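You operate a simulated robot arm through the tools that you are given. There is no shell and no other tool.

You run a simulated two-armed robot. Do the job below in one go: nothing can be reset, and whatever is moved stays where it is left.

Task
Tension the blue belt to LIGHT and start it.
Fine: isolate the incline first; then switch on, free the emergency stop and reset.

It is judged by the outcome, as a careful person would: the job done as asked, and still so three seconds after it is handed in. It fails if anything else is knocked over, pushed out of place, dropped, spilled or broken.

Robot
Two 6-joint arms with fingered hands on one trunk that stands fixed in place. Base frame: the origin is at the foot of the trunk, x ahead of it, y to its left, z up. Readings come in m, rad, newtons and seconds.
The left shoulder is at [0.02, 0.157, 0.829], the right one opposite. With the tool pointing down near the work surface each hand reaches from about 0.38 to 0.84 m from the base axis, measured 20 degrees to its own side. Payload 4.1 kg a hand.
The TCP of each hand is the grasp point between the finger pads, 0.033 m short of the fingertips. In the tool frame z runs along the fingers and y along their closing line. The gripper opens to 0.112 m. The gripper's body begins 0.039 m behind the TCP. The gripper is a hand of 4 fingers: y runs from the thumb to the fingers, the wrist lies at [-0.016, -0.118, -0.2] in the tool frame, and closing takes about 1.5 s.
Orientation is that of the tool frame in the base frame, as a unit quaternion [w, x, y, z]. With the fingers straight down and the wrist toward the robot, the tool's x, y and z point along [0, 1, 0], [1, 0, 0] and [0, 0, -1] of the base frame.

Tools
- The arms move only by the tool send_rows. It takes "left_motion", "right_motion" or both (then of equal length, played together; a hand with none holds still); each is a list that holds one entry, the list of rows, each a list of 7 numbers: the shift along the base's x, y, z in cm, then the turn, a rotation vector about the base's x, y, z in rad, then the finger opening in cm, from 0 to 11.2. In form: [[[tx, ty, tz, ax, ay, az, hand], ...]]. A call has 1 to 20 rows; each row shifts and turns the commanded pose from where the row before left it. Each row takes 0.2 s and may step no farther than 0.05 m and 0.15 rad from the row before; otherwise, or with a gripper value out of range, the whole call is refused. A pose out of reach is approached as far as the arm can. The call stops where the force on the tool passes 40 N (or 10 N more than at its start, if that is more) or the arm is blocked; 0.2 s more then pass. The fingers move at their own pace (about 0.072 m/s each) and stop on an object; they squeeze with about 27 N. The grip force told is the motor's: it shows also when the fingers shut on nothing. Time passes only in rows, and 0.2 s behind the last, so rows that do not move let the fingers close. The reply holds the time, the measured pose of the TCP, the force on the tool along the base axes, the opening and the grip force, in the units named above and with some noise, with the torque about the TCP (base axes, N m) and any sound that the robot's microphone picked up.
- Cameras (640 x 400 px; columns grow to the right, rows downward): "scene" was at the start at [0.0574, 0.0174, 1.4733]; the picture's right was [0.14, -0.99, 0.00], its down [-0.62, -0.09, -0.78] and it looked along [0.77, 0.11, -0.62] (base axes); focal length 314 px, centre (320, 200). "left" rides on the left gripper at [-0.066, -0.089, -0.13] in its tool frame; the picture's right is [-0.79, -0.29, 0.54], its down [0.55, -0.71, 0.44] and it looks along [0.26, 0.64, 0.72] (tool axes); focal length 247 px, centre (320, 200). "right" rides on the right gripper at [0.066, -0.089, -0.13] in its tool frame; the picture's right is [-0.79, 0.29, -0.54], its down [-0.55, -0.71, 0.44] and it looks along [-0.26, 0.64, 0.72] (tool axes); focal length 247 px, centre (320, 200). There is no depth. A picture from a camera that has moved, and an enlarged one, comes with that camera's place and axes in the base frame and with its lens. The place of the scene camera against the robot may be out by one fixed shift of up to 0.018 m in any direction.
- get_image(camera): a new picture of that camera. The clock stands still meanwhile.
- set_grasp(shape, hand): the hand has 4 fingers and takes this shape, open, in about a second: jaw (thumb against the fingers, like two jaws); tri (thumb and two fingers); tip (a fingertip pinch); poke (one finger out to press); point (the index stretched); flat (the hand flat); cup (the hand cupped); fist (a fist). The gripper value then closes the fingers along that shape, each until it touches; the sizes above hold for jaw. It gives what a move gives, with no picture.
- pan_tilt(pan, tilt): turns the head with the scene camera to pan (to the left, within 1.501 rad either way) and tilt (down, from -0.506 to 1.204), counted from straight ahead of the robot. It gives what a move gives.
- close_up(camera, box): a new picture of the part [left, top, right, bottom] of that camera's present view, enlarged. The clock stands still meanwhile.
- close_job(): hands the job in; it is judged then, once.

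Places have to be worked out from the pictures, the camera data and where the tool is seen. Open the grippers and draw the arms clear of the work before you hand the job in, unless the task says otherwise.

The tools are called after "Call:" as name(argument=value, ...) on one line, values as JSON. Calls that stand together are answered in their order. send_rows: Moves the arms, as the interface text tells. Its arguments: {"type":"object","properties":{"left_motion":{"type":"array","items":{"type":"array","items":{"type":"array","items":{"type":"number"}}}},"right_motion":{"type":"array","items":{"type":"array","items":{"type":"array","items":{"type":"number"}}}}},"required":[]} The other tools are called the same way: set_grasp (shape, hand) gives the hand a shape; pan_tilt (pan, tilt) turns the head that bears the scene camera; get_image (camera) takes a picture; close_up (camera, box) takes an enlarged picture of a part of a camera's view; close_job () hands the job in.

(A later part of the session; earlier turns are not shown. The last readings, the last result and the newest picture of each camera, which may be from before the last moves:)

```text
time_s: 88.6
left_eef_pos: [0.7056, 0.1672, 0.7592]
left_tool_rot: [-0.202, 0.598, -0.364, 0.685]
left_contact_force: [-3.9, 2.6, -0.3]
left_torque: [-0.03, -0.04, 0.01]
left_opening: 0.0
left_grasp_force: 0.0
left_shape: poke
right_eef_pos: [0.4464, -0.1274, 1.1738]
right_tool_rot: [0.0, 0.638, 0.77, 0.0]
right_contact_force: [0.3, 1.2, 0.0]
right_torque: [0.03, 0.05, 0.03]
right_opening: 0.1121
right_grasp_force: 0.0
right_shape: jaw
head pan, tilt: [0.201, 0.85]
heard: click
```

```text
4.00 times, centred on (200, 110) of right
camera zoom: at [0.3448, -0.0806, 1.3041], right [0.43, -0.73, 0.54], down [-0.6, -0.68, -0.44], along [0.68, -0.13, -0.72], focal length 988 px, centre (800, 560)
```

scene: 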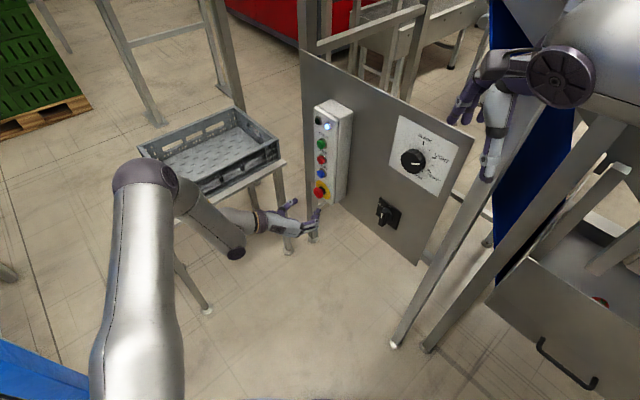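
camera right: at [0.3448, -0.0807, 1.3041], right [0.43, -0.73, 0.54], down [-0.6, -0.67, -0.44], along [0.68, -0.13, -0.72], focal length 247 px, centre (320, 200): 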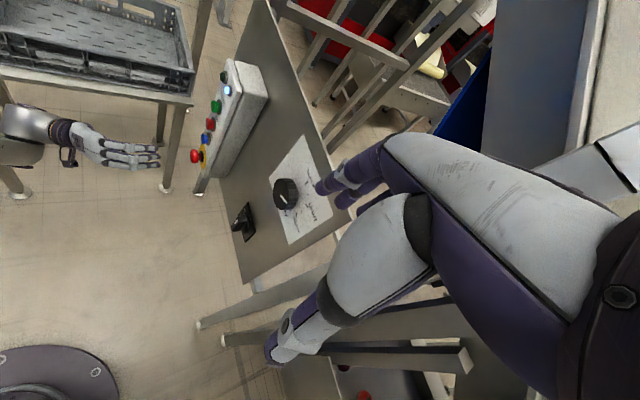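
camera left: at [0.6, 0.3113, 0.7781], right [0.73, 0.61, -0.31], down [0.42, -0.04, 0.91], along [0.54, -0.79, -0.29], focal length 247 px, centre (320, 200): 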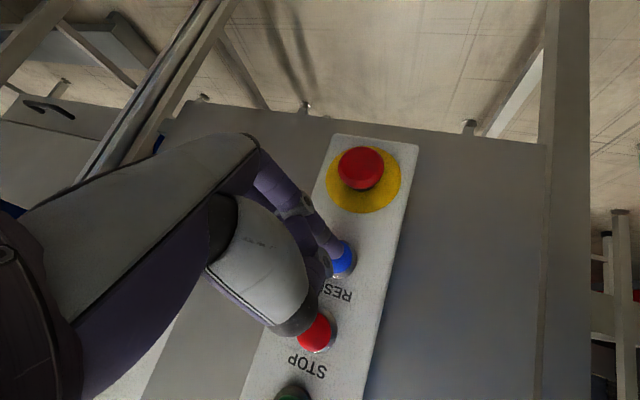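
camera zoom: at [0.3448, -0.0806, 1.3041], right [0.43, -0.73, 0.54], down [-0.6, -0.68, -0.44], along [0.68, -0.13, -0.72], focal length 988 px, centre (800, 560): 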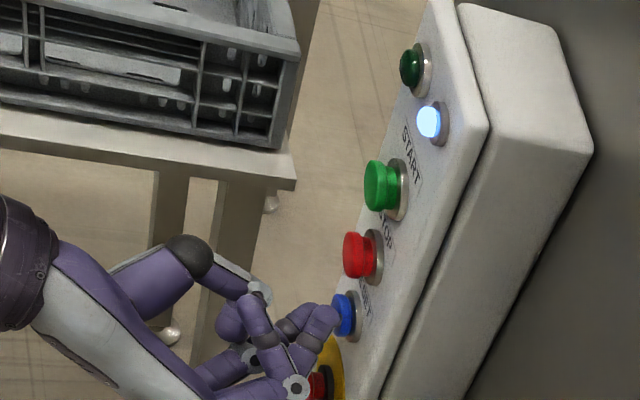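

I heard a click, so RESET was pressed. I'll retract and check the lamps.

Call:
send_rows(left_motion=[[[-0.78, 0.62, 0, 0, 0, 0, 0], [-0.78, 0.62, 0, 0, 0, 0, 0], [-1.1, 0.87, 0, 0, 0, 0, 0], [-1.1, 0.87, 0, 0, 0, 0, 0]]])

Call:
close_up(camera="scene", box=[305, 95, 360, 210])

Call:
close_up(camera="right", box=[180, 55, 270, 205])

```text
time_s: 89.6
left_eef_pos: [0.6668, 0.1956, 0.7587]
left_tool_rot: [-0.2, 0.596, -0.364, 0.687]
left_contact_force: [0.7, 0.0, -0.2]
left_torque: [-0.02, 0.03, 0.01]
left_opening: 0.0
left_grasp_force: 0.1
left_shape: poke
right_eef_pos: [0.4462, -0.1287, 1.174]
right_tool_rot: [0.0, 0.638, 0.77, 0.0]
right_contact_force: [-0.4, 0.1, 0.0]
right_torque: [-0.02, -0.01, 0.01]
right_opening: 0.1118
right_grasp_force: 0.0
right_shape: jaw
head pan, tilt: [0.201, 0.85]
```

```text
3.48 times, centred on (332, 152) of scene
camera zoom: at [0.049, 0.0207, 1.4587], right [0.2, -0.98, 0.0], down [-0.74, -0.15, -0.66], along [0.65, 0.13, -0.75], focal length 1092 px, centre (276, 365)
```

zoom: 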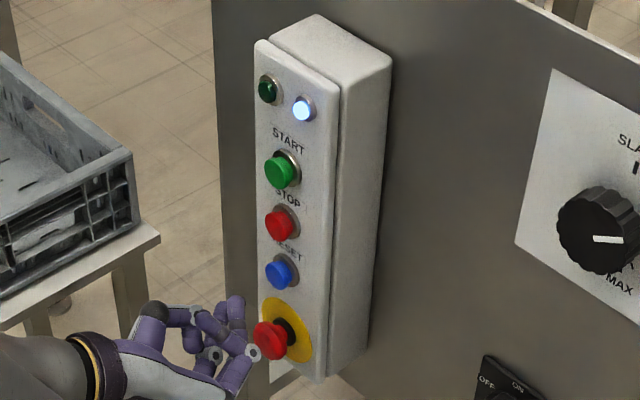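

```text
2.67 times, centred on (225, 130) of right
camera zoom: at [0.345, -0.0808, 1.304], right [0.43, -0.73, 0.54], down [-0.6, -0.67, -0.44], along [0.68, -0.13, -0.72], focal length 659 px, centre (573, 387)
```

zoom: 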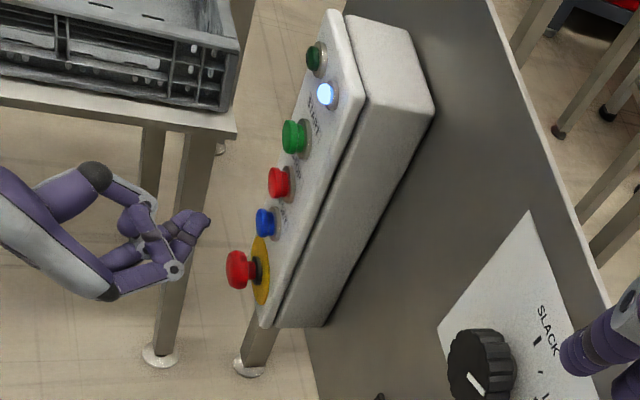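

The blue lamp is still lit after RESET. Blue normally means a reset is still needed, so the e-stop is probably still latched. I'll back off, return to the jaw shape, and set up a squarer grip (thumb above, fingers below) for a stronger twist and pull.

Call:
send_rows(left_motion=[[[-1.2, 0.95, 0, 0, 0, 0, 0], [-1.2, 0.95, 0, 0, 0, 0, 0], [-0.04, 0.4, -2.0, 0.0704, -0.0291, -0.0996, 0], [-0.04, 0.4, -2.0, 0.0704, -0.0291, -0.0996, 0], [-0.04, 0.4, -2.0, 0.0704, -0.0291, -0.0996, 0], [-0.04, 0.4, -2.0, 0.0704, -0.0291, -0.0996, 0]]])

Call:
set_grasp(hand="left", shape="jaw")

Call:
get_image(camera="left")

Call:
close_up(camera="right", box=[90, 90, 230, 210])

```text
time_s: 91.0
left_eef_pos: [0.6429, 0.2329, 0.6788]
left_tool_rot: [-0.163, 0.437, -0.556, 0.688]
left_contact_force: [-0.3, 0.5, 0.8]
left_torque: [-0.01, 0.02, 0.0]
left_opening: 0.0
left_grasp_force: 0.1
left_shape: poke
right_eef_pos: [0.4449, -0.1291, 1.1739]
right_tool_rot: [-0.001, 0.638, 0.77, 0.0]
right_contact_force: [-0.3, -0.4, 0.7]
right_torque: [0.0, 0.02, 0.02]
right_opening: 0.1117
right_grasp_force: 0.0
right_shape: jaw
head pan, tilt: [0.201, 0.85]
```

```text
time_s: 91.9
left_eef_pos: [0.6422, 0.2326, 0.6791]
left_tool_rot: [-0.163, 0.438, -0.554, 0.688]
left_contact_force: [-0.6, 0.3, -0.7]
left_torque: [0.01, 0.02, -0.02]
left_opening: 0.112
left_grasp_force: 0.1
left_shape: jaw
right_eef_pos: [0.4454, -0.1281, 1.1734]
right_tool_rot: [0.0, 0.638, 0.77, 0.0]
right_contact_force: [0.3, -0.4, -0.2]
right_torque: [0.0, 0.0, 0.01]
right_opening: 0.1119
right_grasp_force: 0.0
right_shape: jaw
head pan, tilt: [0.201, 0.85]
```

```text
taken
camera left: at [0.6008, 0.3895, 0.7325], right [0.94, 0.33, -0.07], down [0.22, -0.43, 0.88], along [0.25, -0.84, -0.47], focal length 247 px, centre (320, 200)
```

left: 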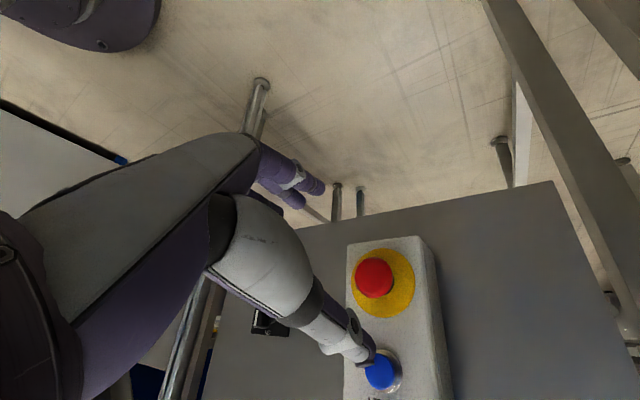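

```text
3.33 times, centred on (160, 150) of right
camera zoom: at [0.345, -0.0807, 1.3041], right [0.43, -0.73, 0.54], down [-0.6, -0.67, -0.44], along [0.68, -0.13, -0.72], focal length 823 px, centre (853, 367)
```

zoom: 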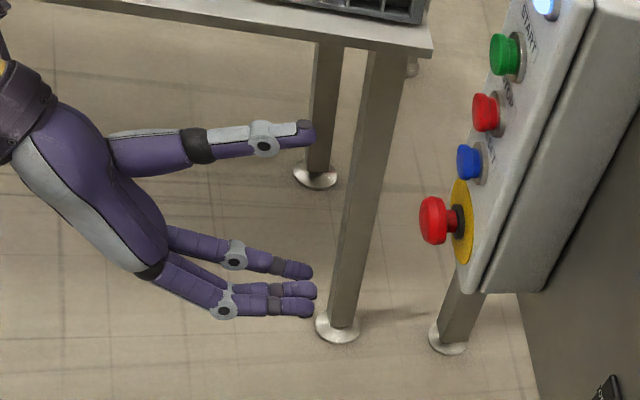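

No flags here with the tool exactly along the normal. I'll narrow the fingers and rehearse the clockwise twist at this standoff.

Call:
send_rows(left_motion=[[[0, 0, 0, 0, 0, 0, 6], [0, 0, 0, 0.1057, -0.084, 0, 6], [0, 0, 0, 0.1057, -0.084, 0, 6], [0, 0, 0, 0.1057, -0.084, 0, 6], [0, 0, 0, 0.1057, -0.084, 0, 6], [0, 0, 0, 0.1057, -0.084, 0, 6]]])

Call:
send_rows(left_motion=[[[0, 0, 0, -0.1057, 0.084, 0, 6], [0, 0, 0, -0.1057, 0.084, 0, 6], [0, 0, 0, -0.1057, 0.084, 0, 6], [0, 0, 0, -0.1057, 0.084, 0, 6], [0, 0, 0, -0.1057, 0.084, 0, 6], [0, 0, 0, -0.1057, 0.084, 0, 6], [0, 0, 0, -0.1057, 0.084, 0, 6]]])

```text
time_s: 93.3
left_eef_pos: [0.7611, 0.297, 0.6979]
left_tool_rot: [0.375, -0.231, 0.669, -0.598]
left_contact_force: [0.2, 1.1, 0.7]
left_torque: [-0.04, 0.0, 0.0]
left_opening: 0.0607
left_grasp_force: 0.0
left_shape: jaw
left hand out of reach, approached as far as the arm can: row 4, 5, 6
right_eef_pos: [0.4452, -0.1286, 1.174]
right_tool_rot: [0.0, 0.638, 0.77, 0.0]
right_contact_force: [0.9, 0.2, -0.2]
right_torque: [0.02, 0.05, -0.04]
right_opening: 0.1116
right_grasp_force: 0.1
right_shape: jaw
head pan, tilt: [0.201, 0.85]
```

```text
time_s: 94.9
left_eef_pos: [0.7297, 0.2865, 0.6983]
left_tool_rot: [-0.07, 0.51, -0.491, 0.703]
left_contact_force: [-1.1, -0.2, -0.3]
left_torque: [0.01, 0.06, 0.02]
left_opening: 0.0605
left_grasp_force: 0.0
left_shape: jaw
left hand out of reach, approached as far as the arm can: row 5, 6, 7
right_eef_pos: [0.445, -0.13, 1.174]
right_tool_rot: [0.0, 0.639, 0.77, 0.0]
right_contact_force: [-0.1, -0.2, 0.1]
right_torque: [0.0, 0.01, -0.02]
right_opening: 0.1118
right_grasp_force: 0.0
right_shape: jaw
head pan, tilt: [0.201, 0.85]
```

The rehearsal hit a limit past about 23° and the hand drifted left to (0.73, 0.29, 0.70). Forces are zero, and I'll look before moving back.

Call:
get_image(camera="scene")

Call:
get_image(camera="right")

Call:
get_image(camera="left")

```text
taken
```

scene: 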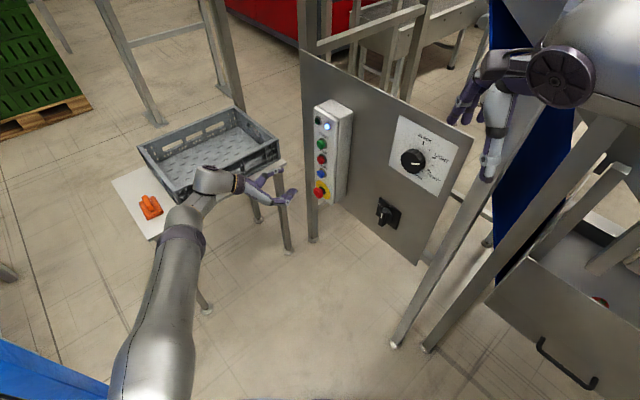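

```text
taken
camera right: at [0.3448, -0.0808, 1.3041], right [0.43, -0.73, 0.54], down [-0.6, -0.67, -0.44], along [0.68, -0.13, -0.72], focal length 247 px, centre (320, 200)
```

right: 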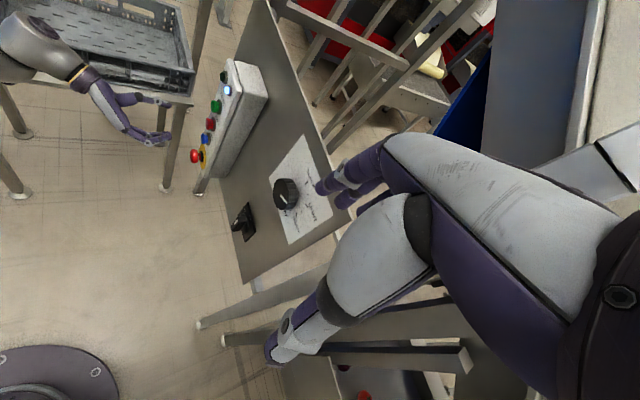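

```text
taken
camera left: at [0.6946, 0.4517, 0.724], right [0.91, 0.28, -0.3], down [0.37, -0.24, 0.9], along [0.19, -0.93, -0.32], focal length 247 px, centre (320, 200)
```

left: 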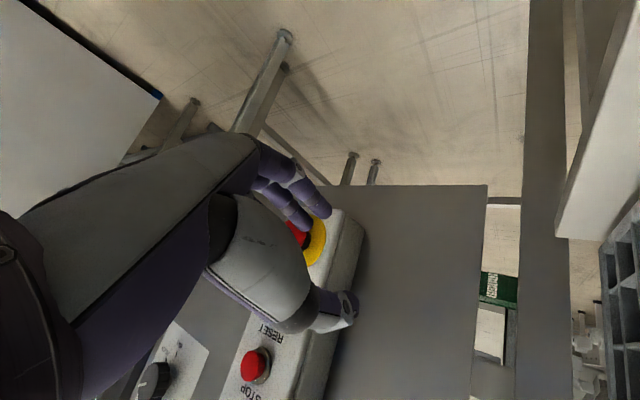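

Nothing has been touched, but the wrist is close to the table. I'll retreat straight away from both the table and the box, back to the standoff.

Call:
send_rows(left_motion=[[[-2.5, -1.35, 0, 0, 0, 0, 6], [-2.5, -1.35, 0, 0, 0, 0, 6], [-2.5, -1.35, -0.5, 0, 0, 0, 6], [-2.0, -1.35, -0.5, 0, 0, 0, 6]]])

Call:
get_image(camera="scene")

```text
time_s: 95.9
left_eef_pos: [0.6359, 0.2331, 0.6891]
left_tool_rot: [-0.07, 0.509, -0.491, 0.703]
left_contact_force: [0.6, 0.0, 0.2]
left_torque: [0.02, 0.04, 0.0]
left_opening: 0.0601
left_grasp_force: 0.1
left_shape: jaw
right_eef_pos: [0.445, -0.1286, 1.1745]
right_tool_rot: [0.0, 0.638, 0.77, 0.0]
right_contact_force: [0.3, -0.5, 0.3]
right_torque: [-0.01, 0.02, 0.0]
right_opening: 0.112
right_grasp_force: 0.1
right_shape: jaw
head pan, tilt: [0.201, 0.85]
```

```text
taken
```

scene: 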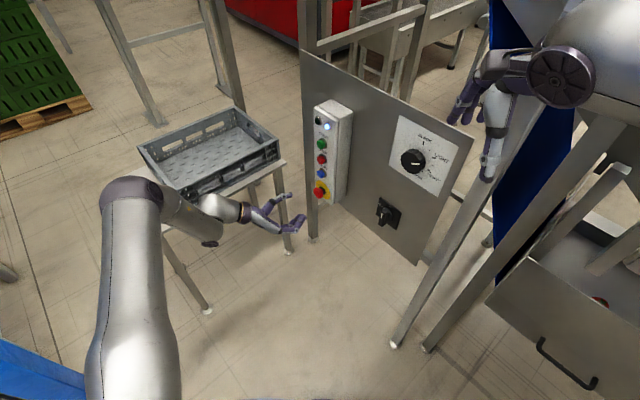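

Clear of everything again, and this pose is within reach. When I pulled earlier, the head moved out about 2 mm and sprang back, so it does slide. This time I'll hook the fingertips behind the head with the tool square to the face and pull harder.

Call:
send_rows(left_motion=[[[1.7, -1.28, -0.34, 0.0783, -0.0622, 0, 6], [1.7, -1.28, -0.34, 0.0783, -0.0622, 0, 6], [1.7, -1.28, -0.34, 0, 0, 0, 6]]])

Call:
close_up(camera="left", box=[240, 150, 440, 350])

Call:
close_up(camera="right", box=[130, 110, 230, 190])

```text
time_s: 96.7
left_eef_pos: [0.689, 0.1921, 0.6794]
left_tool_rot: [-0.14, 0.457, -0.539, 0.693]
left_contact_force: [0.1, -0.3, -0.1]
left_torque: [0.01, 0.03, -0.01]
left_opening: 0.0602
left_grasp_force: 0.0
left_shape: jaw
right_eef_pos: [0.4447, -0.1272, 1.1736]
right_tool_rot: [-0.001, 0.638, 0.77, 0.001]
right_contact_force: [0.3, 0.1, 1.1]
right_torque: [-0.02, -0.01, 0.03]
right_opening: 0.1119
right_grasp_force: 0.1
right_shape: jaw
head pan, tilt: [0.201, 0.85]
```

```text
2.00 times, centred on (340, 250) of left
camera zoom: at [0.6483, 0.353, 0.7262], right [0.94, 0.32, -0.13], down [0.25, -0.38, 0.89], along [0.23, -0.87, -0.44], focal length 494 px, centre (280, 100)
```

zoom: 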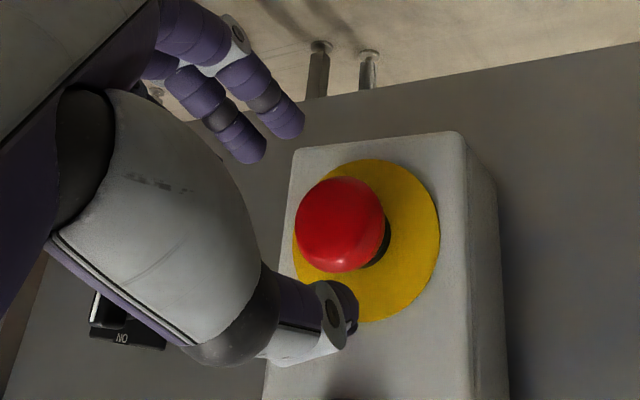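

```text
5.00 times, centred on (180, 150) of right
camera zoom: at [0.3449, -0.0805, 1.3041], right [0.43, -0.73, 0.54], down [-0.6, -0.67, -0.44], along [0.68, -0.13, -0.72], focal length 1235 px, centre (1020, 450)
```

zoom: 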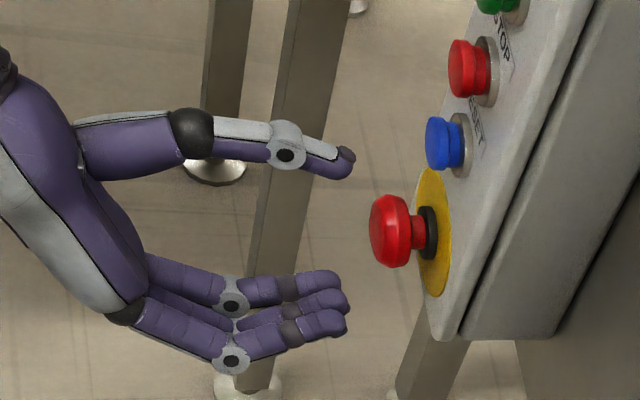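

Symmetric and on-axis. I'll advance 3.3 cm so the tips go behind the head, then close.

Call:
send_rows(left_motion=[[[1.29, -1.03, 0, 0, 0, 0, 6], [1.25, -0.99, 0, 0, 0, 0, 6], [0, 0, 0, 0, 0, 0, 0], [0, 0, 0, 0, 0, 0, 0], [0, 0, 0, 0, 0, 0, 0], [0, 0, 0, 0, 0, 0, 0], [0, 0, 0, 0, 0, 0, 0], [0, 0, 0, 0, 0, 0, 0]]])

Call:
close_up(camera="left", box=[240, 150, 440, 350])

Call:
close_up(camera="right", box=[130, 110, 230, 190])

```text
time_s: 98.5
left_eef_pos: [0.7144, 0.1738, 0.6787]
left_tool_rot: [-0.139, 0.458, -0.539, 0.694]
left_contact_force: [1.3, 3.0, 2.9]
left_torque: [-0.04, -0.02, 0.12]
left_opening: 0.0315
left_grasp_force: 26.6
left_shape: jaw
right_eef_pos: [0.4458, -0.1282, 1.1749]
right_tool_rot: [0.0, 0.638, 0.77, 0.0]
right_contact_force: [-0.3, -0.6, -0.5]
right_torque: [-0.02, -0.04, -0.01]
right_opening: 0.1119
right_grasp_force: 0.0
right_shape: jaw
head pan, tilt: [0.201, 0.85]
```

```text
2.00 times, centred on (340, 250) of left
camera zoom: at [0.6745, 0.3334, 0.7255], right [0.94, 0.32, -0.13], down [0.26, -0.38, 0.89], along [0.23, -0.87, -0.44], focal length 494 px, centre (280, 100)
```

zoom: 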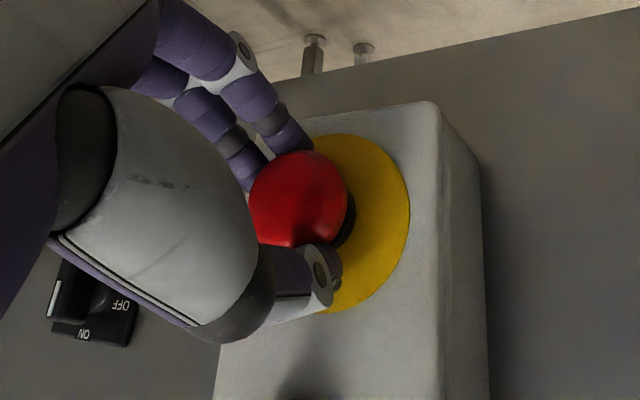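

```text
5.00 times, centred on (180, 150) of right
camera zoom: at [0.3449, -0.0806, 1.3041], right [0.43, -0.73, 0.54], down [-0.6, -0.67, -0.44], along [0.68, -0.13, -0.72], focal length 1235 px, centre (1020, 450)
```

zoom: 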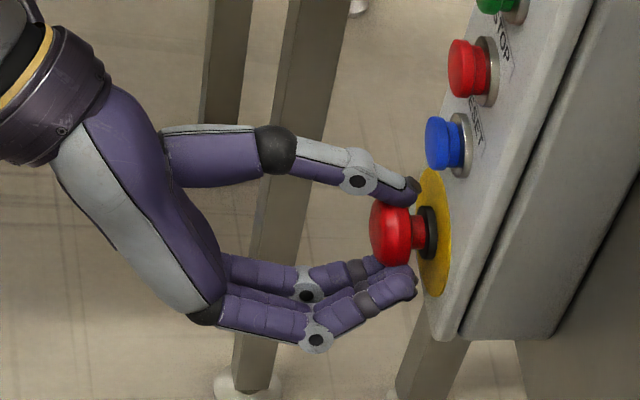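

An excellent grip, with the thumb and fingers around the rim. Now I'll pull straight out in small steps.

Call:
send_rows(left_motion=[[[-0.24, 0.19, 0, 0, 0, 0, 0], [-0.24, 0.19, 0, 0, 0, 0, 0], [-0.24, 0.19, 0, 0, 0, 0, 0]]])

Call:
close_up(camera="right", box=[130, 110, 230, 190])

Call:
close_up(camera="scene", box=[305, 95, 360, 210])

```text
time_s: 99.3
left_eef_pos: [0.7053, 0.1795, 0.6784]
left_tool_rot: [-0.14, 0.458, -0.539, 0.693]
left_contact_force: [-3.6, 8.0, 8.6]
left_torque: [-0.19, -0.18, 0.12]
left_opening: 0.0312
left_grasp_force: 26.5
left_shape: jaw
right_eef_pos: [0.4452, -0.1286, 1.1738]
right_tool_rot: [0.001, 0.638, 0.77, 0.0]
right_contact_force: [-0.2, -0.9, -0.4]
right_torque: [0.02, -0.03, -0.01]
right_opening: 0.1118
right_grasp_force: 0.1
right_shape: jaw
head pan, tilt: [0.201, 0.85]
```

```text
5.00 times, centred on (180, 150) of right
camera zoom: at [0.3447, -0.0804, 1.3042], right [0.43, -0.73, 0.54], down [-0.6, -0.68, -0.44], along [0.68, -0.13, -0.72], focal length 1235 px, centre (1020, 450)
```

zoom: 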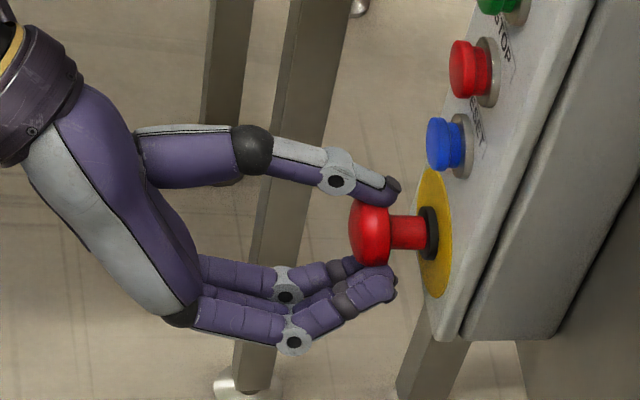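

```text
3.48 times, centred on (332, 152) of scene
camera zoom: at [0.0485, 0.0209, 1.4587], right [0.2, -0.98, 0.0], down [-0.74, -0.15, -0.66], along [0.65, 0.13, -0.75], focal length 1092 px, centre (276, 365)
```

zoom: 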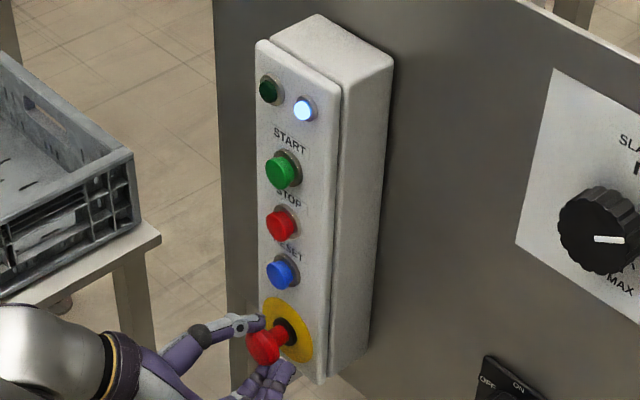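

The head has come out about 10 mm and the stem is much longer, so it was latched and is now freed. I'll open and check that it stays out.

Call:
send_rows(left_motion=[[[0, 0, 0, 0, 0, 0, 6], [0, 0, 0, 0, 0, 0, 6], [0, 0, 0, 0, 0, 0, 6], [0, 0, 0, 0, 0, 0, 6], [-1.4, 1.1, 0, 0, 0, 0, 6], [-1.4, 1.1, 0, 0, 0, 0, 6], [-1.4, 1.1, 0, 0, 0, 0, 6], [-1.4, 1.1, 0, 0, 0, 0, 6]]])

Call:
close_up(camera="right", box=[180, 120, 230, 180])

Call:
close_up(camera="scene", box=[305, 95, 360, 210])

```text
time_s: 101.1
left_eef_pos: [0.6506, 0.2239, 0.6801]
left_tool_rot: [-0.138, 0.457, -0.539, 0.694]
left_contact_force: [-0.9, 0.1, 0.4]
left_torque: [0.01, 0.0, -0.01]
left_opening: 0.0593
left_grasp_force: 0.0
left_shape: jaw
right_eef_pos: [0.4454, -0.1284, 1.1758]
right_tool_rot: [0.001, 0.638, 0.77, 0.0]
right_contact_force: [-0.4, -0.8, -0.4]
right_torque: [0.02, 0.01, 0.0]
right_opening: 0.1121
right_grasp_force: 0.0
right_shape: jaw
head pan, tilt: [0.201, 0.85]
```

```text
6.67 times, centred on (205, 150) of right
camera zoom: at [0.3451, -0.0808, 1.304], right [0.43, -0.73, 0.54], down [-0.6, -0.67, -0.44], along [0.68, -0.13, -0.72], focal length 1646 px, centre (1087, 533)
```

zoom: 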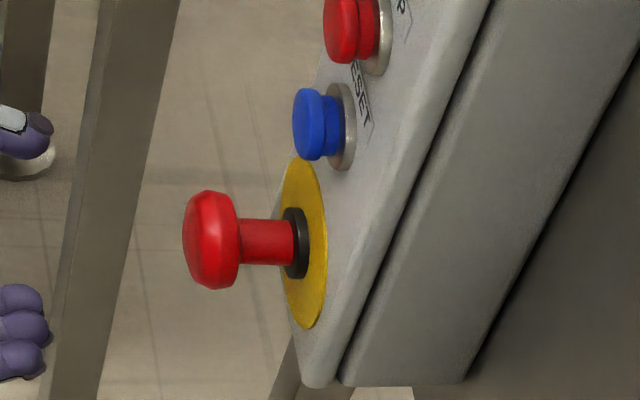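

```text
3.48 times, centred on (332, 152) of scene
camera zoom: at [0.049, 0.0207, 1.4587], right [0.2, -0.98, 0.0], down [-0.74, -0.15, -0.66], along [0.65, 0.13, -0.75], focal length 1092 px, centre (276, 365)
```

zoom: 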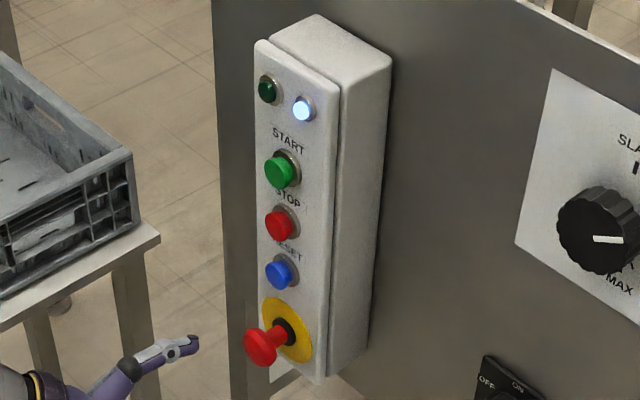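

The e-stop is freed and stays out. The blue lamp still asks for a reset. I'll form the poke again, rise to RESET with the knuckles turned to the right so nothing can bump the e-stop.

Call:
set_grasp(hand="left", shape="poke")

Call:
send_rows(left_motion=[[[0.25, -0.4, 1.23, -0.079, 0.0703, 0.0598, 0], [0.25, -0.4, 1.23, -0.079, 0.0703, 0.0598, 0], [0.25, -0.4, 1.23, -0.079, 0.0703, 0.0598, 0], [0.25, -0.4, 1.23, -0.079, 0.0703, 0.0598, 0], [0.25, -0.4, 1.23, -0.079, 0.0703, 0.0598, 0], [0.25, -0.4, 1.23, -0.079, 0.0703, 0.0598, 0], [0.25, -0.4, 1.23, -0.079, 0.0703, 0.0598, 0]]])

Call:
get_image(camera="left")

Call:
close_up(camera="right", box=[110, 60, 250, 180])

Call:
close_up(camera="scene", box=[260, 110, 360, 220])

```text
time_s: 102.0
left_eef_pos: [0.6502, 0.2249, 0.6808]
left_tool_rot: [-0.139, 0.457, -0.539, 0.694]
left_contact_force: [0.1, -0.2, -0.1]
left_torque: [0.01, 0.0, -0.03]
left_opening: 0.0
left_grasp_force: 0.1
left_shape: poke
right_eef_pos: [0.4462, -0.1281, 1.1748]
right_tool_rot: [0.001, 0.638, 0.77, 0.001]
right_contact_force: [0.7, -0.2, -1.2]
right_torque: [-0.02, -0.04, 0.02]
right_opening: 0.1118
right_grasp_force: 0.0
right_shape: jaw
head pan, tilt: [0.201, 0.85]
```

```text
time_s: 103.6
left_eef_pos: [0.667, 0.194, 0.7642]
left_tool_rot: [-0.016, 0.73, -0.244, 0.638]
left_contact_force: [0.3, 0.7, -0.1]
left_torque: [-0.01, 0.03, 0.01]
left_opening: 0.0
left_grasp_force: 0.0
left_shape: poke
right_eef_pos: [0.4459, -0.1283, 1.175]
right_tool_rot: [0.0, 0.638, 0.77, 0.0]
right_contact_force: [0.4, 0.6, -0.4]
right_torque: [0.0, 0.01, 0.01]
right_opening: 0.1119
right_grasp_force: 0.1
right_shape: jaw
head pan, tilt: [0.201, 0.85]
```

```text
taken
camera left: at [0.57, 0.3346, 0.7565], right [0.55, 0.39, -0.74], down [0.68, 0.29, 0.67], along [0.48, -0.87, -0.11], focal length 247 px, centre (320, 200)
```

left: 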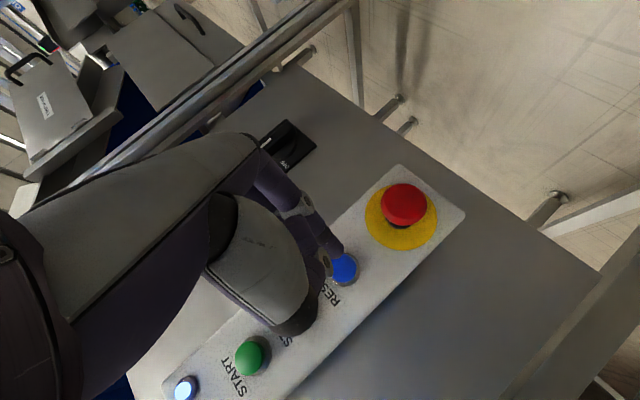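

```text
3.33 times, centred on (180, 120) of right
camera zoom: at [0.345, -0.0806, 1.3041], right [0.43, -0.73, 0.54], down [-0.6, -0.67, -0.44], along [0.68, -0.13, -0.72], focal length 823 px, centre (787, 467)
```

zoom: 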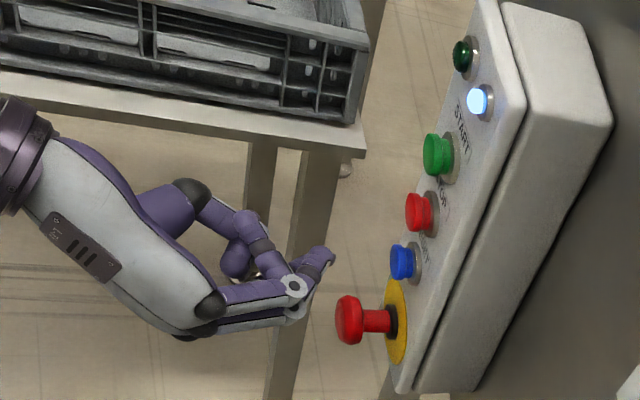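

```text
3.64 times, centred on (310, 165) of scene
camera zoom: at [0.049, 0.0209, 1.4587], right [0.2, -0.98, 0.0], down [-0.74, -0.15, -0.66], along [0.65, 0.13, -0.75], focal length 1142 px, centre (356, 327)
```

zoom: 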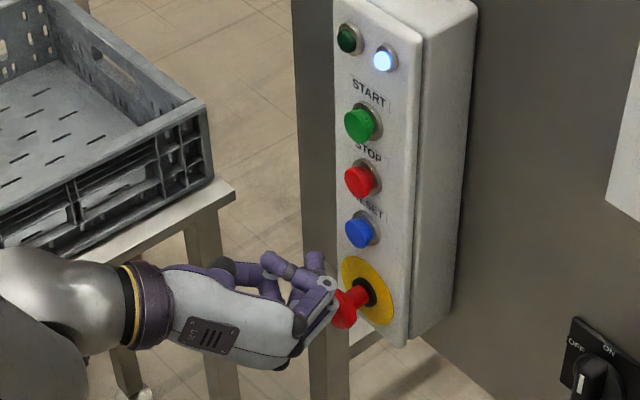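

The fingertip is aligned with RESET and the hand is above the e-stop. I'll press in.

Call:
send_rows(left_motion=[[[0.78, -0.62, 0.05, 0, 0, 0, 0], [0.78, -0.62, 0.05, 0, 0, 0, 0], [0.78, -0.62, 0, 0, 0, 0, 0], [0.47, -0.37, 0, 0, 0, 0, 0]]])

Call:
close_up(camera="right", box=[150, 90, 230, 160])

Call:
close_up(camera="left", box=[260, 140, 460, 320])

```text
time_s: 104.6
left_eef_pos: [0.6961, 0.1731, 0.7655]
left_tool_rot: [-0.016, 0.73, -0.244, 0.638]
left_contact_force: [0.1, -0.2, -0.4]
left_torque: [0.02, 0.02, 0.01]
left_opening: 0.0
left_grasp_force: 0.1
left_shape: poke
right_eef_pos: [0.4463, -0.1275, 1.174]
right_tool_rot: [0.0, 0.638, 0.77, 0.0]
right_contact_force: [0.6, 1.4, -0.7]
right_torque: [0.01, -0.01, -0.01]
right_opening: 0.112
right_grasp_force: 0.0
right_shape: jaw
head pan, tilt: [0.201, 0.85]
```

```text
5.71 times, centred on (190, 125) of right
camera zoom: at [0.3449, -0.0807, 1.3041], right [0.43, -0.73, 0.54], down [-0.6, -0.67, -0.44], along [0.68, -0.13, -0.72], focal length 1411 px, centre (1063, 629)
```

zoom: 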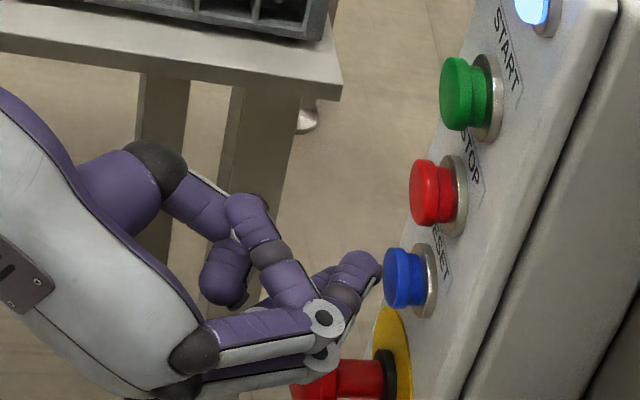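

```text
2.22 times, centred on (360, 230) of left
camera zoom: at [0.5998, 0.3141, 0.7592], right [0.55, 0.4, -0.73], down [0.68, 0.29, 0.67], along [0.48, -0.87, -0.11], focal length 549 px, centre (231, 133)
```

zoom: 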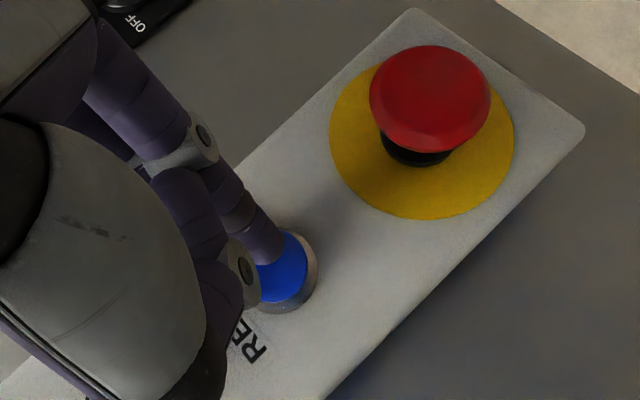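

The tip is at the cap, slightly right of centre, so I'll nudge left a few millimetres while pressing.

Call:
send_rows(left_motion=[[[0.5, -0.12, -0.1, 0, 0, 0, 0], [0.45, -0.2, -0.1, 0, 0, 0, 0], [0.16, -0.12, 0, 0, 0, 0, 0]]])

Call:
close_up(camera="right", box=[150, 60, 250, 160])

```text
time_s: 105.4
left_eef_pos: [0.7055, 0.1688, 0.7637]
left_tool_rot: [-0.016, 0.73, -0.244, 0.638]
left_contact_force: [-6.1, 3.6, 2.3]
left_torque: [-0.02, -0.1, -0.01]
left_opening: 0.0001
left_grasp_force: 0.0
left_shape: poke
right_eef_pos: [0.446, -0.1282, 1.174]
right_tool_rot: [0.0, 0.638, 0.77, 0.0]
right_contact_force: [0.0, 0.0, -0.1]
right_torque: [0.03, 0.03, -0.03]
right_opening: 0.1117
right_grasp_force: 0.1
right_shape: jaw
head pan, tilt: [0.201, 0.85]
heard: click
```

```text
4.00 times, centred on (200, 110) of right
camera zoom: at [0.3447, -0.0805, 1.3041], right [0.43, -0.73, 0.54], down [-0.6, -0.68, -0.44], along [0.68, -0.13, -0.72], focal length 988 px, centre (800, 560)
```

zoom: 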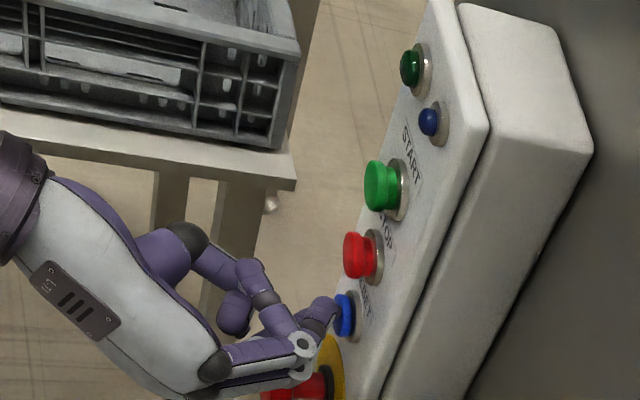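

Click, and the blue lamp went out, so the reset is accepted. I'll retract clear, then rise past STOP to START.

Call:
send_rows(left_motion=[[[-1.02, 0.81, 0, 0, 0, 0, 0], [-1.02, 0.81, 0, 0, 0, 0, 0], [-1.02, 0.81, 0, 0, 0, 0, 0], [-1.02, 0.81, 0, 0, 0, 0, 0], [0, 0, 3.9, 0, 0, 0, 0], [0, 0, 3.9, 0, 0, 0, 0], [0, 0, 3.9, 0, 0, 0, 0]]])

Call:
get_image(camera="left")

Call:
close_up(camera="right", box=[110, 40, 270, 180])

Call:
close_up(camera="scene", box=[260, 90, 370, 220])

```text
time_s: 107.0
left_eef_pos: [0.6632, 0.2013, 0.8804]
left_tool_rot: [-0.016, 0.729, -0.246, 0.639]
left_contact_force: [-1.2, -0.1, -0.6]
left_torque: [-0.02, -0.01, -0.01]
left_opening: 0.0
left_grasp_force: 0.0
left_shape: poke
right_eef_pos: [0.4463, -0.1282, 1.1743]
right_tool_rot: [0.001, 0.639, 0.769, 0.0]
right_contact_force: [-0.6, -0.1, 0.0]
right_torque: [0.0, 0.0, -0.02]
right_opening: 0.1117
right_grasp_force: 0.1
right_shape: jaw
head pan, tilt: [0.201, 0.85]
```

```text
taken
camera left: at [0.5678, 0.3418, 0.8743], right [0.55, 0.4, -0.73], down [0.68, 0.29, 0.67], along [0.48, -0.87, -0.11], focal length 247 px, centre (320, 200)
```

left: 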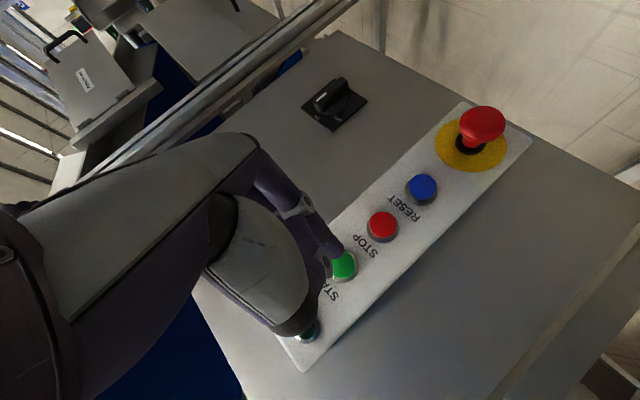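

```text
2.86 times, centred on (190, 110) of right
camera zoom: at [0.3452, -0.0806, 1.304], right [0.43, -0.73, 0.54], down [-0.6, -0.67, -0.44], along [0.68, -0.13, -0.72], focal length 706 px, centre (691, 457)
```

zoom: 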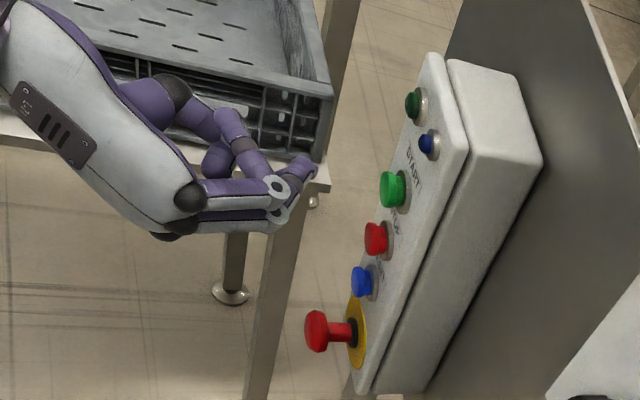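

```text
3.08 times, centred on (315, 155) of scene
camera zoom: at [0.0492, 0.0209, 1.4587], right [0.2, -0.98, 0.0], down [-0.74, -0.15, -0.66], along [0.65, 0.13, -0.75], focal length 966 px, centre (335, 338)
```

zoom: 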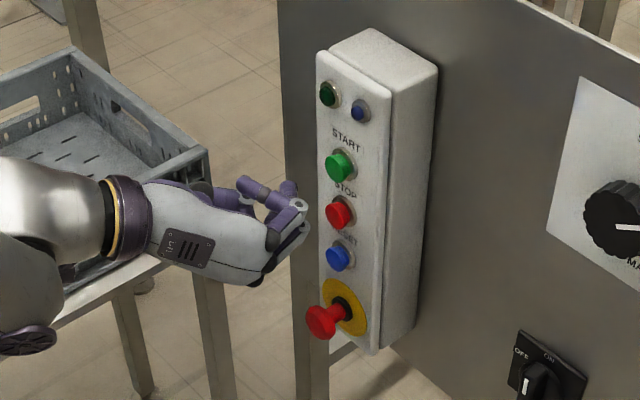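

The tip is in line with START, just as it was with RESET. I'll press it.

Call:
send_rows(left_motion=[[[0.95, -0.73, 0, 0, 0, 0, 0], [0.95, -0.73, 0, 0, 0, 0, 0], [0.95, -0.73, 0, 0, 0, 0, 0], [0.6, -0.48, 0, 0, 0, 0, 0]]])

Call:
close_up(camera="right", box=[150, 60, 250, 160])

Call:
close_up(camera="left", box=[260, 180, 440, 340])

```text
time_s: 108.0
left_eef_pos: [0.6992, 0.1741, 0.8816]
left_tool_rot: [-0.016, 0.73, -0.244, 0.638]
left_contact_force: [-0.7, -1.0, -0.2]
left_torque: [0.01, 0.02, -0.02]
left_opening: 0.0
left_grasp_force: 0.0
left_shape: poke
right_eef_pos: [0.4443, -0.1269, 1.1739]
right_tool_rot: [0.0, 0.638, 0.77, 0.001]
right_contact_force: [0.1, 0.9, -0.2]
right_torque: [0.01, 0.0, -0.01]
right_opening: 0.1119
right_grasp_force: 0.1
right_shape: jaw
head pan, tilt: [0.201, 0.85]
```

```text
4.00 times, centred on (200, 110) of right
camera zoom: at [0.3449, -0.0807, 1.3041], right [0.43, -0.73, 0.54], down [-0.6, -0.67, -0.44], along [0.68, -0.13, -0.72], focal length 988 px, centre (800, 560)
```

zoom: 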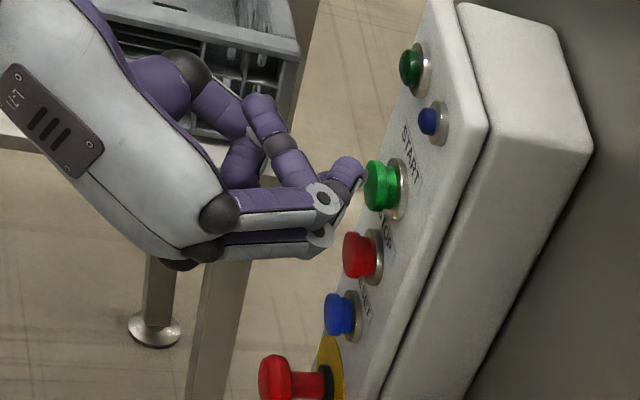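

```text
2.50 times, centred on (350, 260) of left
camera zoom: at [0.6019, 0.3148, 0.8743], right [0.55, 0.4, -0.73], down [0.68, 0.29, 0.67], along [0.48, -0.87, -0.11], focal length 617 px, centre (245, 50)
```

zoom: 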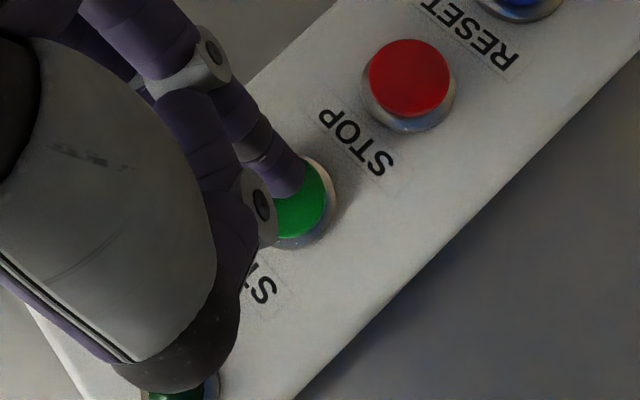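

The tip is right at the START cap and clear of STOP. I'll press the last few millimetres.

Call:
send_rows(left_motion=[[[0.4, -0.22, 0, 0, 0, 0, 0], [0.35, -0.25, 0, 0, 0, 0, 0], [0.2, -0.16, 0, 0, 0, 0, 0]]])

Call:
close_up(camera="right", box=[150, 60, 250, 160])

```text
time_s: 108.8
left_eef_pos: [0.7087, 0.1686, 0.8802]
left_tool_rot: [-0.016, 0.73, -0.245, 0.639]
left_contact_force: [-14.2, 4.7, 1.6]
left_torque: [-0.05, -0.13, 0.0]
left_opening: 0.0
left_grasp_force: 0.0
left_shape: poke
right_eef_pos: [0.4453, -0.1267, 1.1746]
right_tool_rot: [0.0, 0.638, 0.77, 0.0]
right_contact_force: [-0.2, -0.4, 0.1]
right_torque: [0.0, 0.01, 0.0]
right_opening: 0.112
right_grasp_force: 0.1
right_shape: jaw
head pan, tilt: [0.201, 0.85]
heard: click
```

```text
4.00 times, centred on (200, 110) of right
camera zoom: at [0.3445, -0.0804, 1.3042], right [0.43, -0.73, 0.54], down [-0.6, -0.68, -0.44], along [0.68, -0.13, -0.72], focal length 988 px, centre (800, 560)
```

zoom: 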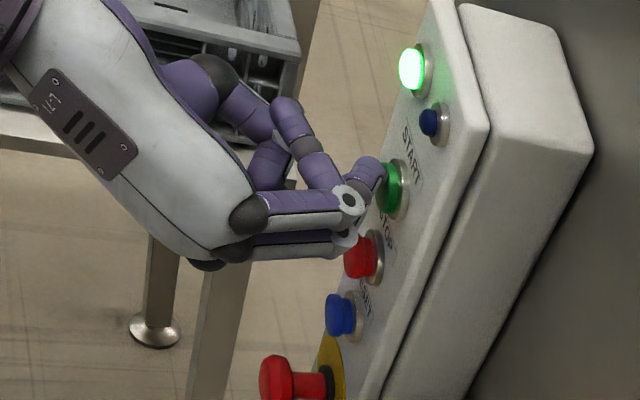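

Click, and the green running lamp is on. I'll retract straight back, clear of the buttons.

Call:
send_rows(left_motion=[[[-1.02, 0.81, 0, 0, 0, 0, 0], [-1.02, 0.81, 0, 0, 0, 0, 0], [-1.02, 0.81, 0, 0, 0, 0, 0], [-1.02, 0.81, 0, 0, 0, 0, 0], [-2.0, 1.0, 0.5, 0, 0, 0, 0], [-2.5, 0.8, 0.5, 0, 0, 0, 0], [-2.5, 0.8, 0.5, 0, 0, 0, 0]]])

Call:
get_image(camera="scene")

Call:
close_up(camera="right", box=[180, 55, 360, 255])

Call:
close_up(camera="scene", box=[300, 90, 470, 240])

```text
time_s: 110.4
left_eef_pos: [0.5999, 0.2316, 0.8947]
left_tool_rot: [-0.016, 0.73, -0.244, 0.638]
left_contact_force: [-0.5, -0.7, 0.0]
left_torque: [-0.03, -0.01, 0.0]
left_opening: 0.0002
left_grasp_force: 0.0
left_shape: poke
right_eef_pos: [0.4454, -0.1286, 1.1738]
right_tool_rot: [0.0, 0.638, 0.77, 0.0]
right_contact_force: [0.3, 0.3, -0.6]
right_torque: [0.06, 0.0, -0.02]
right_opening: 0.112
right_grasp_force: 0.0
right_shape: jaw
head pan, tilt: [0.201, 0.85]
```

```text
taken
```

scene: 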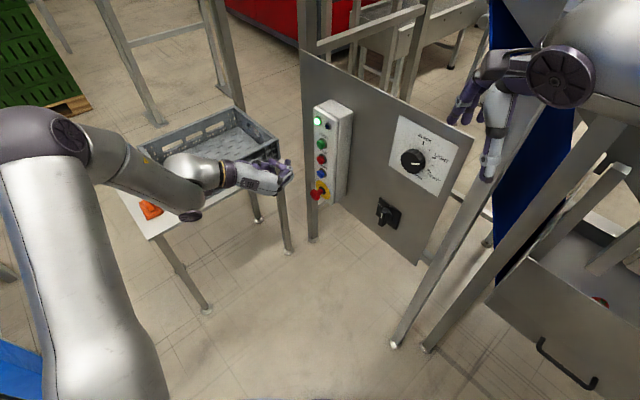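

```text
2.00 times, centred on (270, 155) of right
camera zoom: at [0.3452, -0.0809, 1.304], right [0.43, -0.73, 0.54], down [-0.6, -0.67, -0.44], along [0.68, -0.13, -0.72], focal length 494 px, centre (420, 290)
```

zoom: 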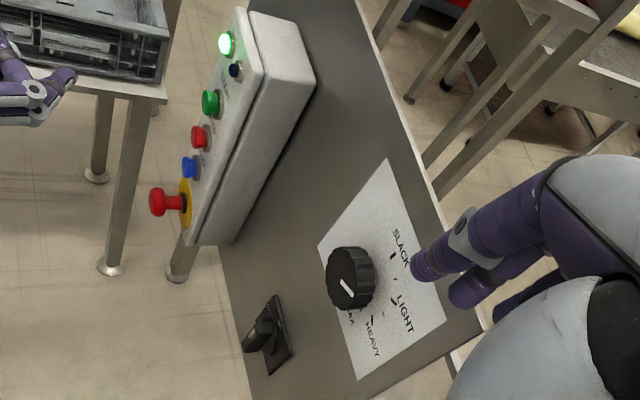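

```text
2.67 times, centred on (385, 165) of scene
camera zoom: at [0.0492, 0.0207, 1.4587], right [0.2, -0.98, 0.0], down [-0.74, -0.15, -0.66], along [0.65, 0.13, -0.75], focal length 837 px, centre (147, 293)
```

zoom: 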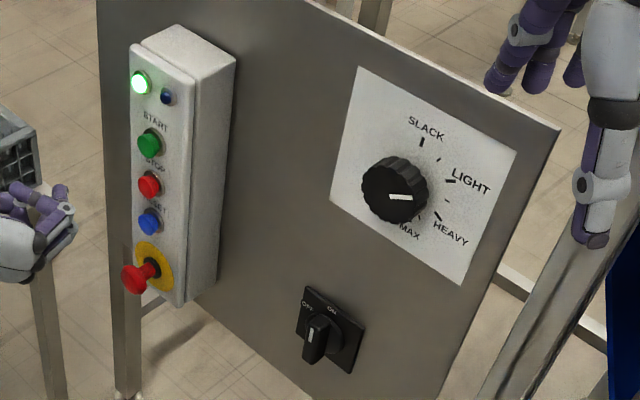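

Green lamp on, blue lamp out, isolator ON, e-stop out, dial at LIGHT. I'll draw the left arm back further, open the hand, and check the box and belt once more.

Call:
send_rows(left_motion=[[[-2.5, 0, 0, 0, 0, 0, 0], [-2.5, 0, 0, 0, 0, 0, 0], [-2.5, 0, 0, 0, 0, 0, 0], [-2.5, 0, 0, 0, 0, 0, 0]]])

Call:
set_grasp(hand="left", shape="jaw")

Call:
get_image(camera="scene")

Call:
close_up(camera="scene", box=[395, 135, 450, 180])

Call:
close_up(camera="scene", box=[300, 90, 360, 215])

```text
time_s: 111.4
left_eef_pos: [0.501, 0.2274, 0.8959]
left_tool_rot: [-0.016, 0.73, -0.245, 0.638]
left_contact_force: [0.2, -0.3, 0.2]
left_torque: [-0.02, 0.01, 0.04]
left_opening: 0.0
left_grasp_force: 0.0
left_shape: poke
right_eef_pos: [0.4454, -0.1278, 1.174]
right_tool_rot: [0.0, 0.638, 0.77, 0.0]
right_contact_force: [0.2, 0.2, 0.9]
right_torque: [0.04, 0.02, 0.03]
right_opening: 0.1119
right_grasp_force: 0.1
right_shape: jaw
head pan, tilt: [0.201, 0.85]
```

```text
time_s: 112.3
left_eef_pos: [0.5003, 0.2285, 0.8956]
left_tool_rot: [-0.016, 0.73, -0.244, 0.638]
left_contact_force: [0.1, 0.1, -0.2]
left_torque: [0.0, 0.01, -0.02]
left_opening: 0.1118
left_grasp_force: 0.0
left_shape: jaw
right_eef_pos: [0.4457, -0.1281, 1.1744]
right_tool_rot: [0.0, 0.638, 0.77, 0.0]
right_contact_force: [0.2, 0.2, -0.2]
right_torque: [-0.02, -0.01, 0.0]
right_opening: 0.1119
right_grasp_force: 0.2
right_shape: jaw
head pan, tilt: [0.201, 0.85]
```

```text
taken
```

scene: 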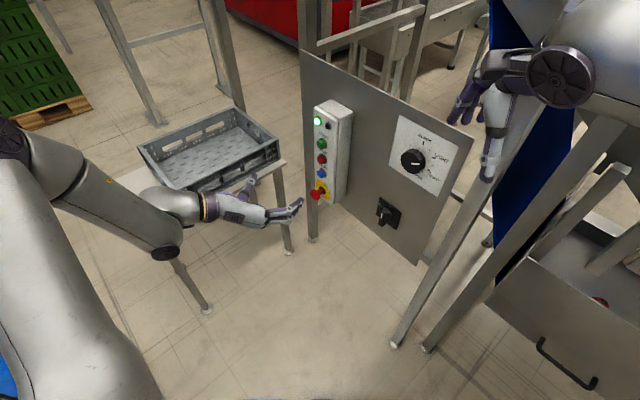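

```text
8.89 times, centred on (422, 158) of scene
camera zoom: at [0.0489, 0.0208, 1.4587], right [0.2, -0.98, 0.0], down [-0.74, -0.15, -0.66], along [0.65, 0.13, -0.75], focal length 2791 px, centre (-591, 578)
```

zoom: 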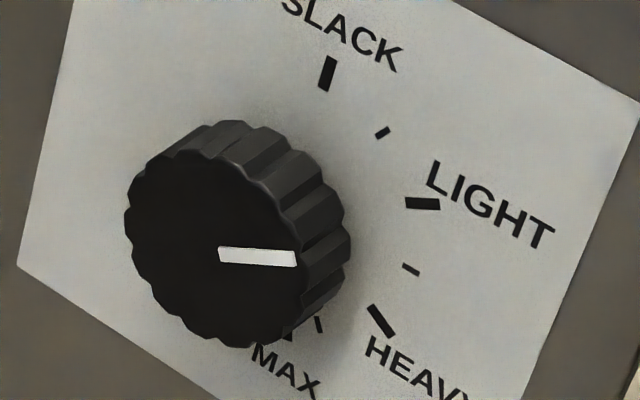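

```text
3.20 times, centred on (330, 152) of scene
camera zoom: at [0.0489, 0.0208, 1.4587], right [0.2, -0.98, 0.0], down [-0.74, -0.15, -0.66], along [0.65, 0.13, -0.75], focal length 1005 px, centre (288, 352)
```

zoom: 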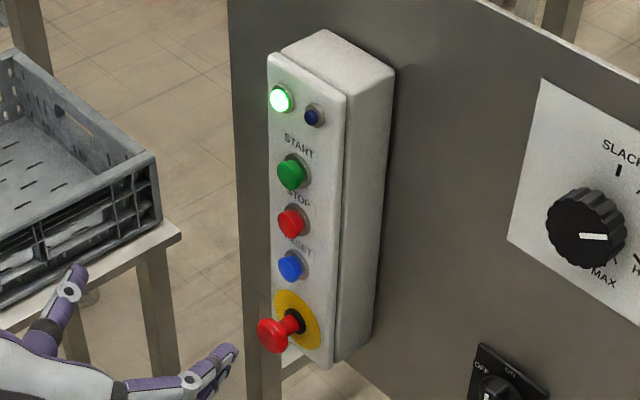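

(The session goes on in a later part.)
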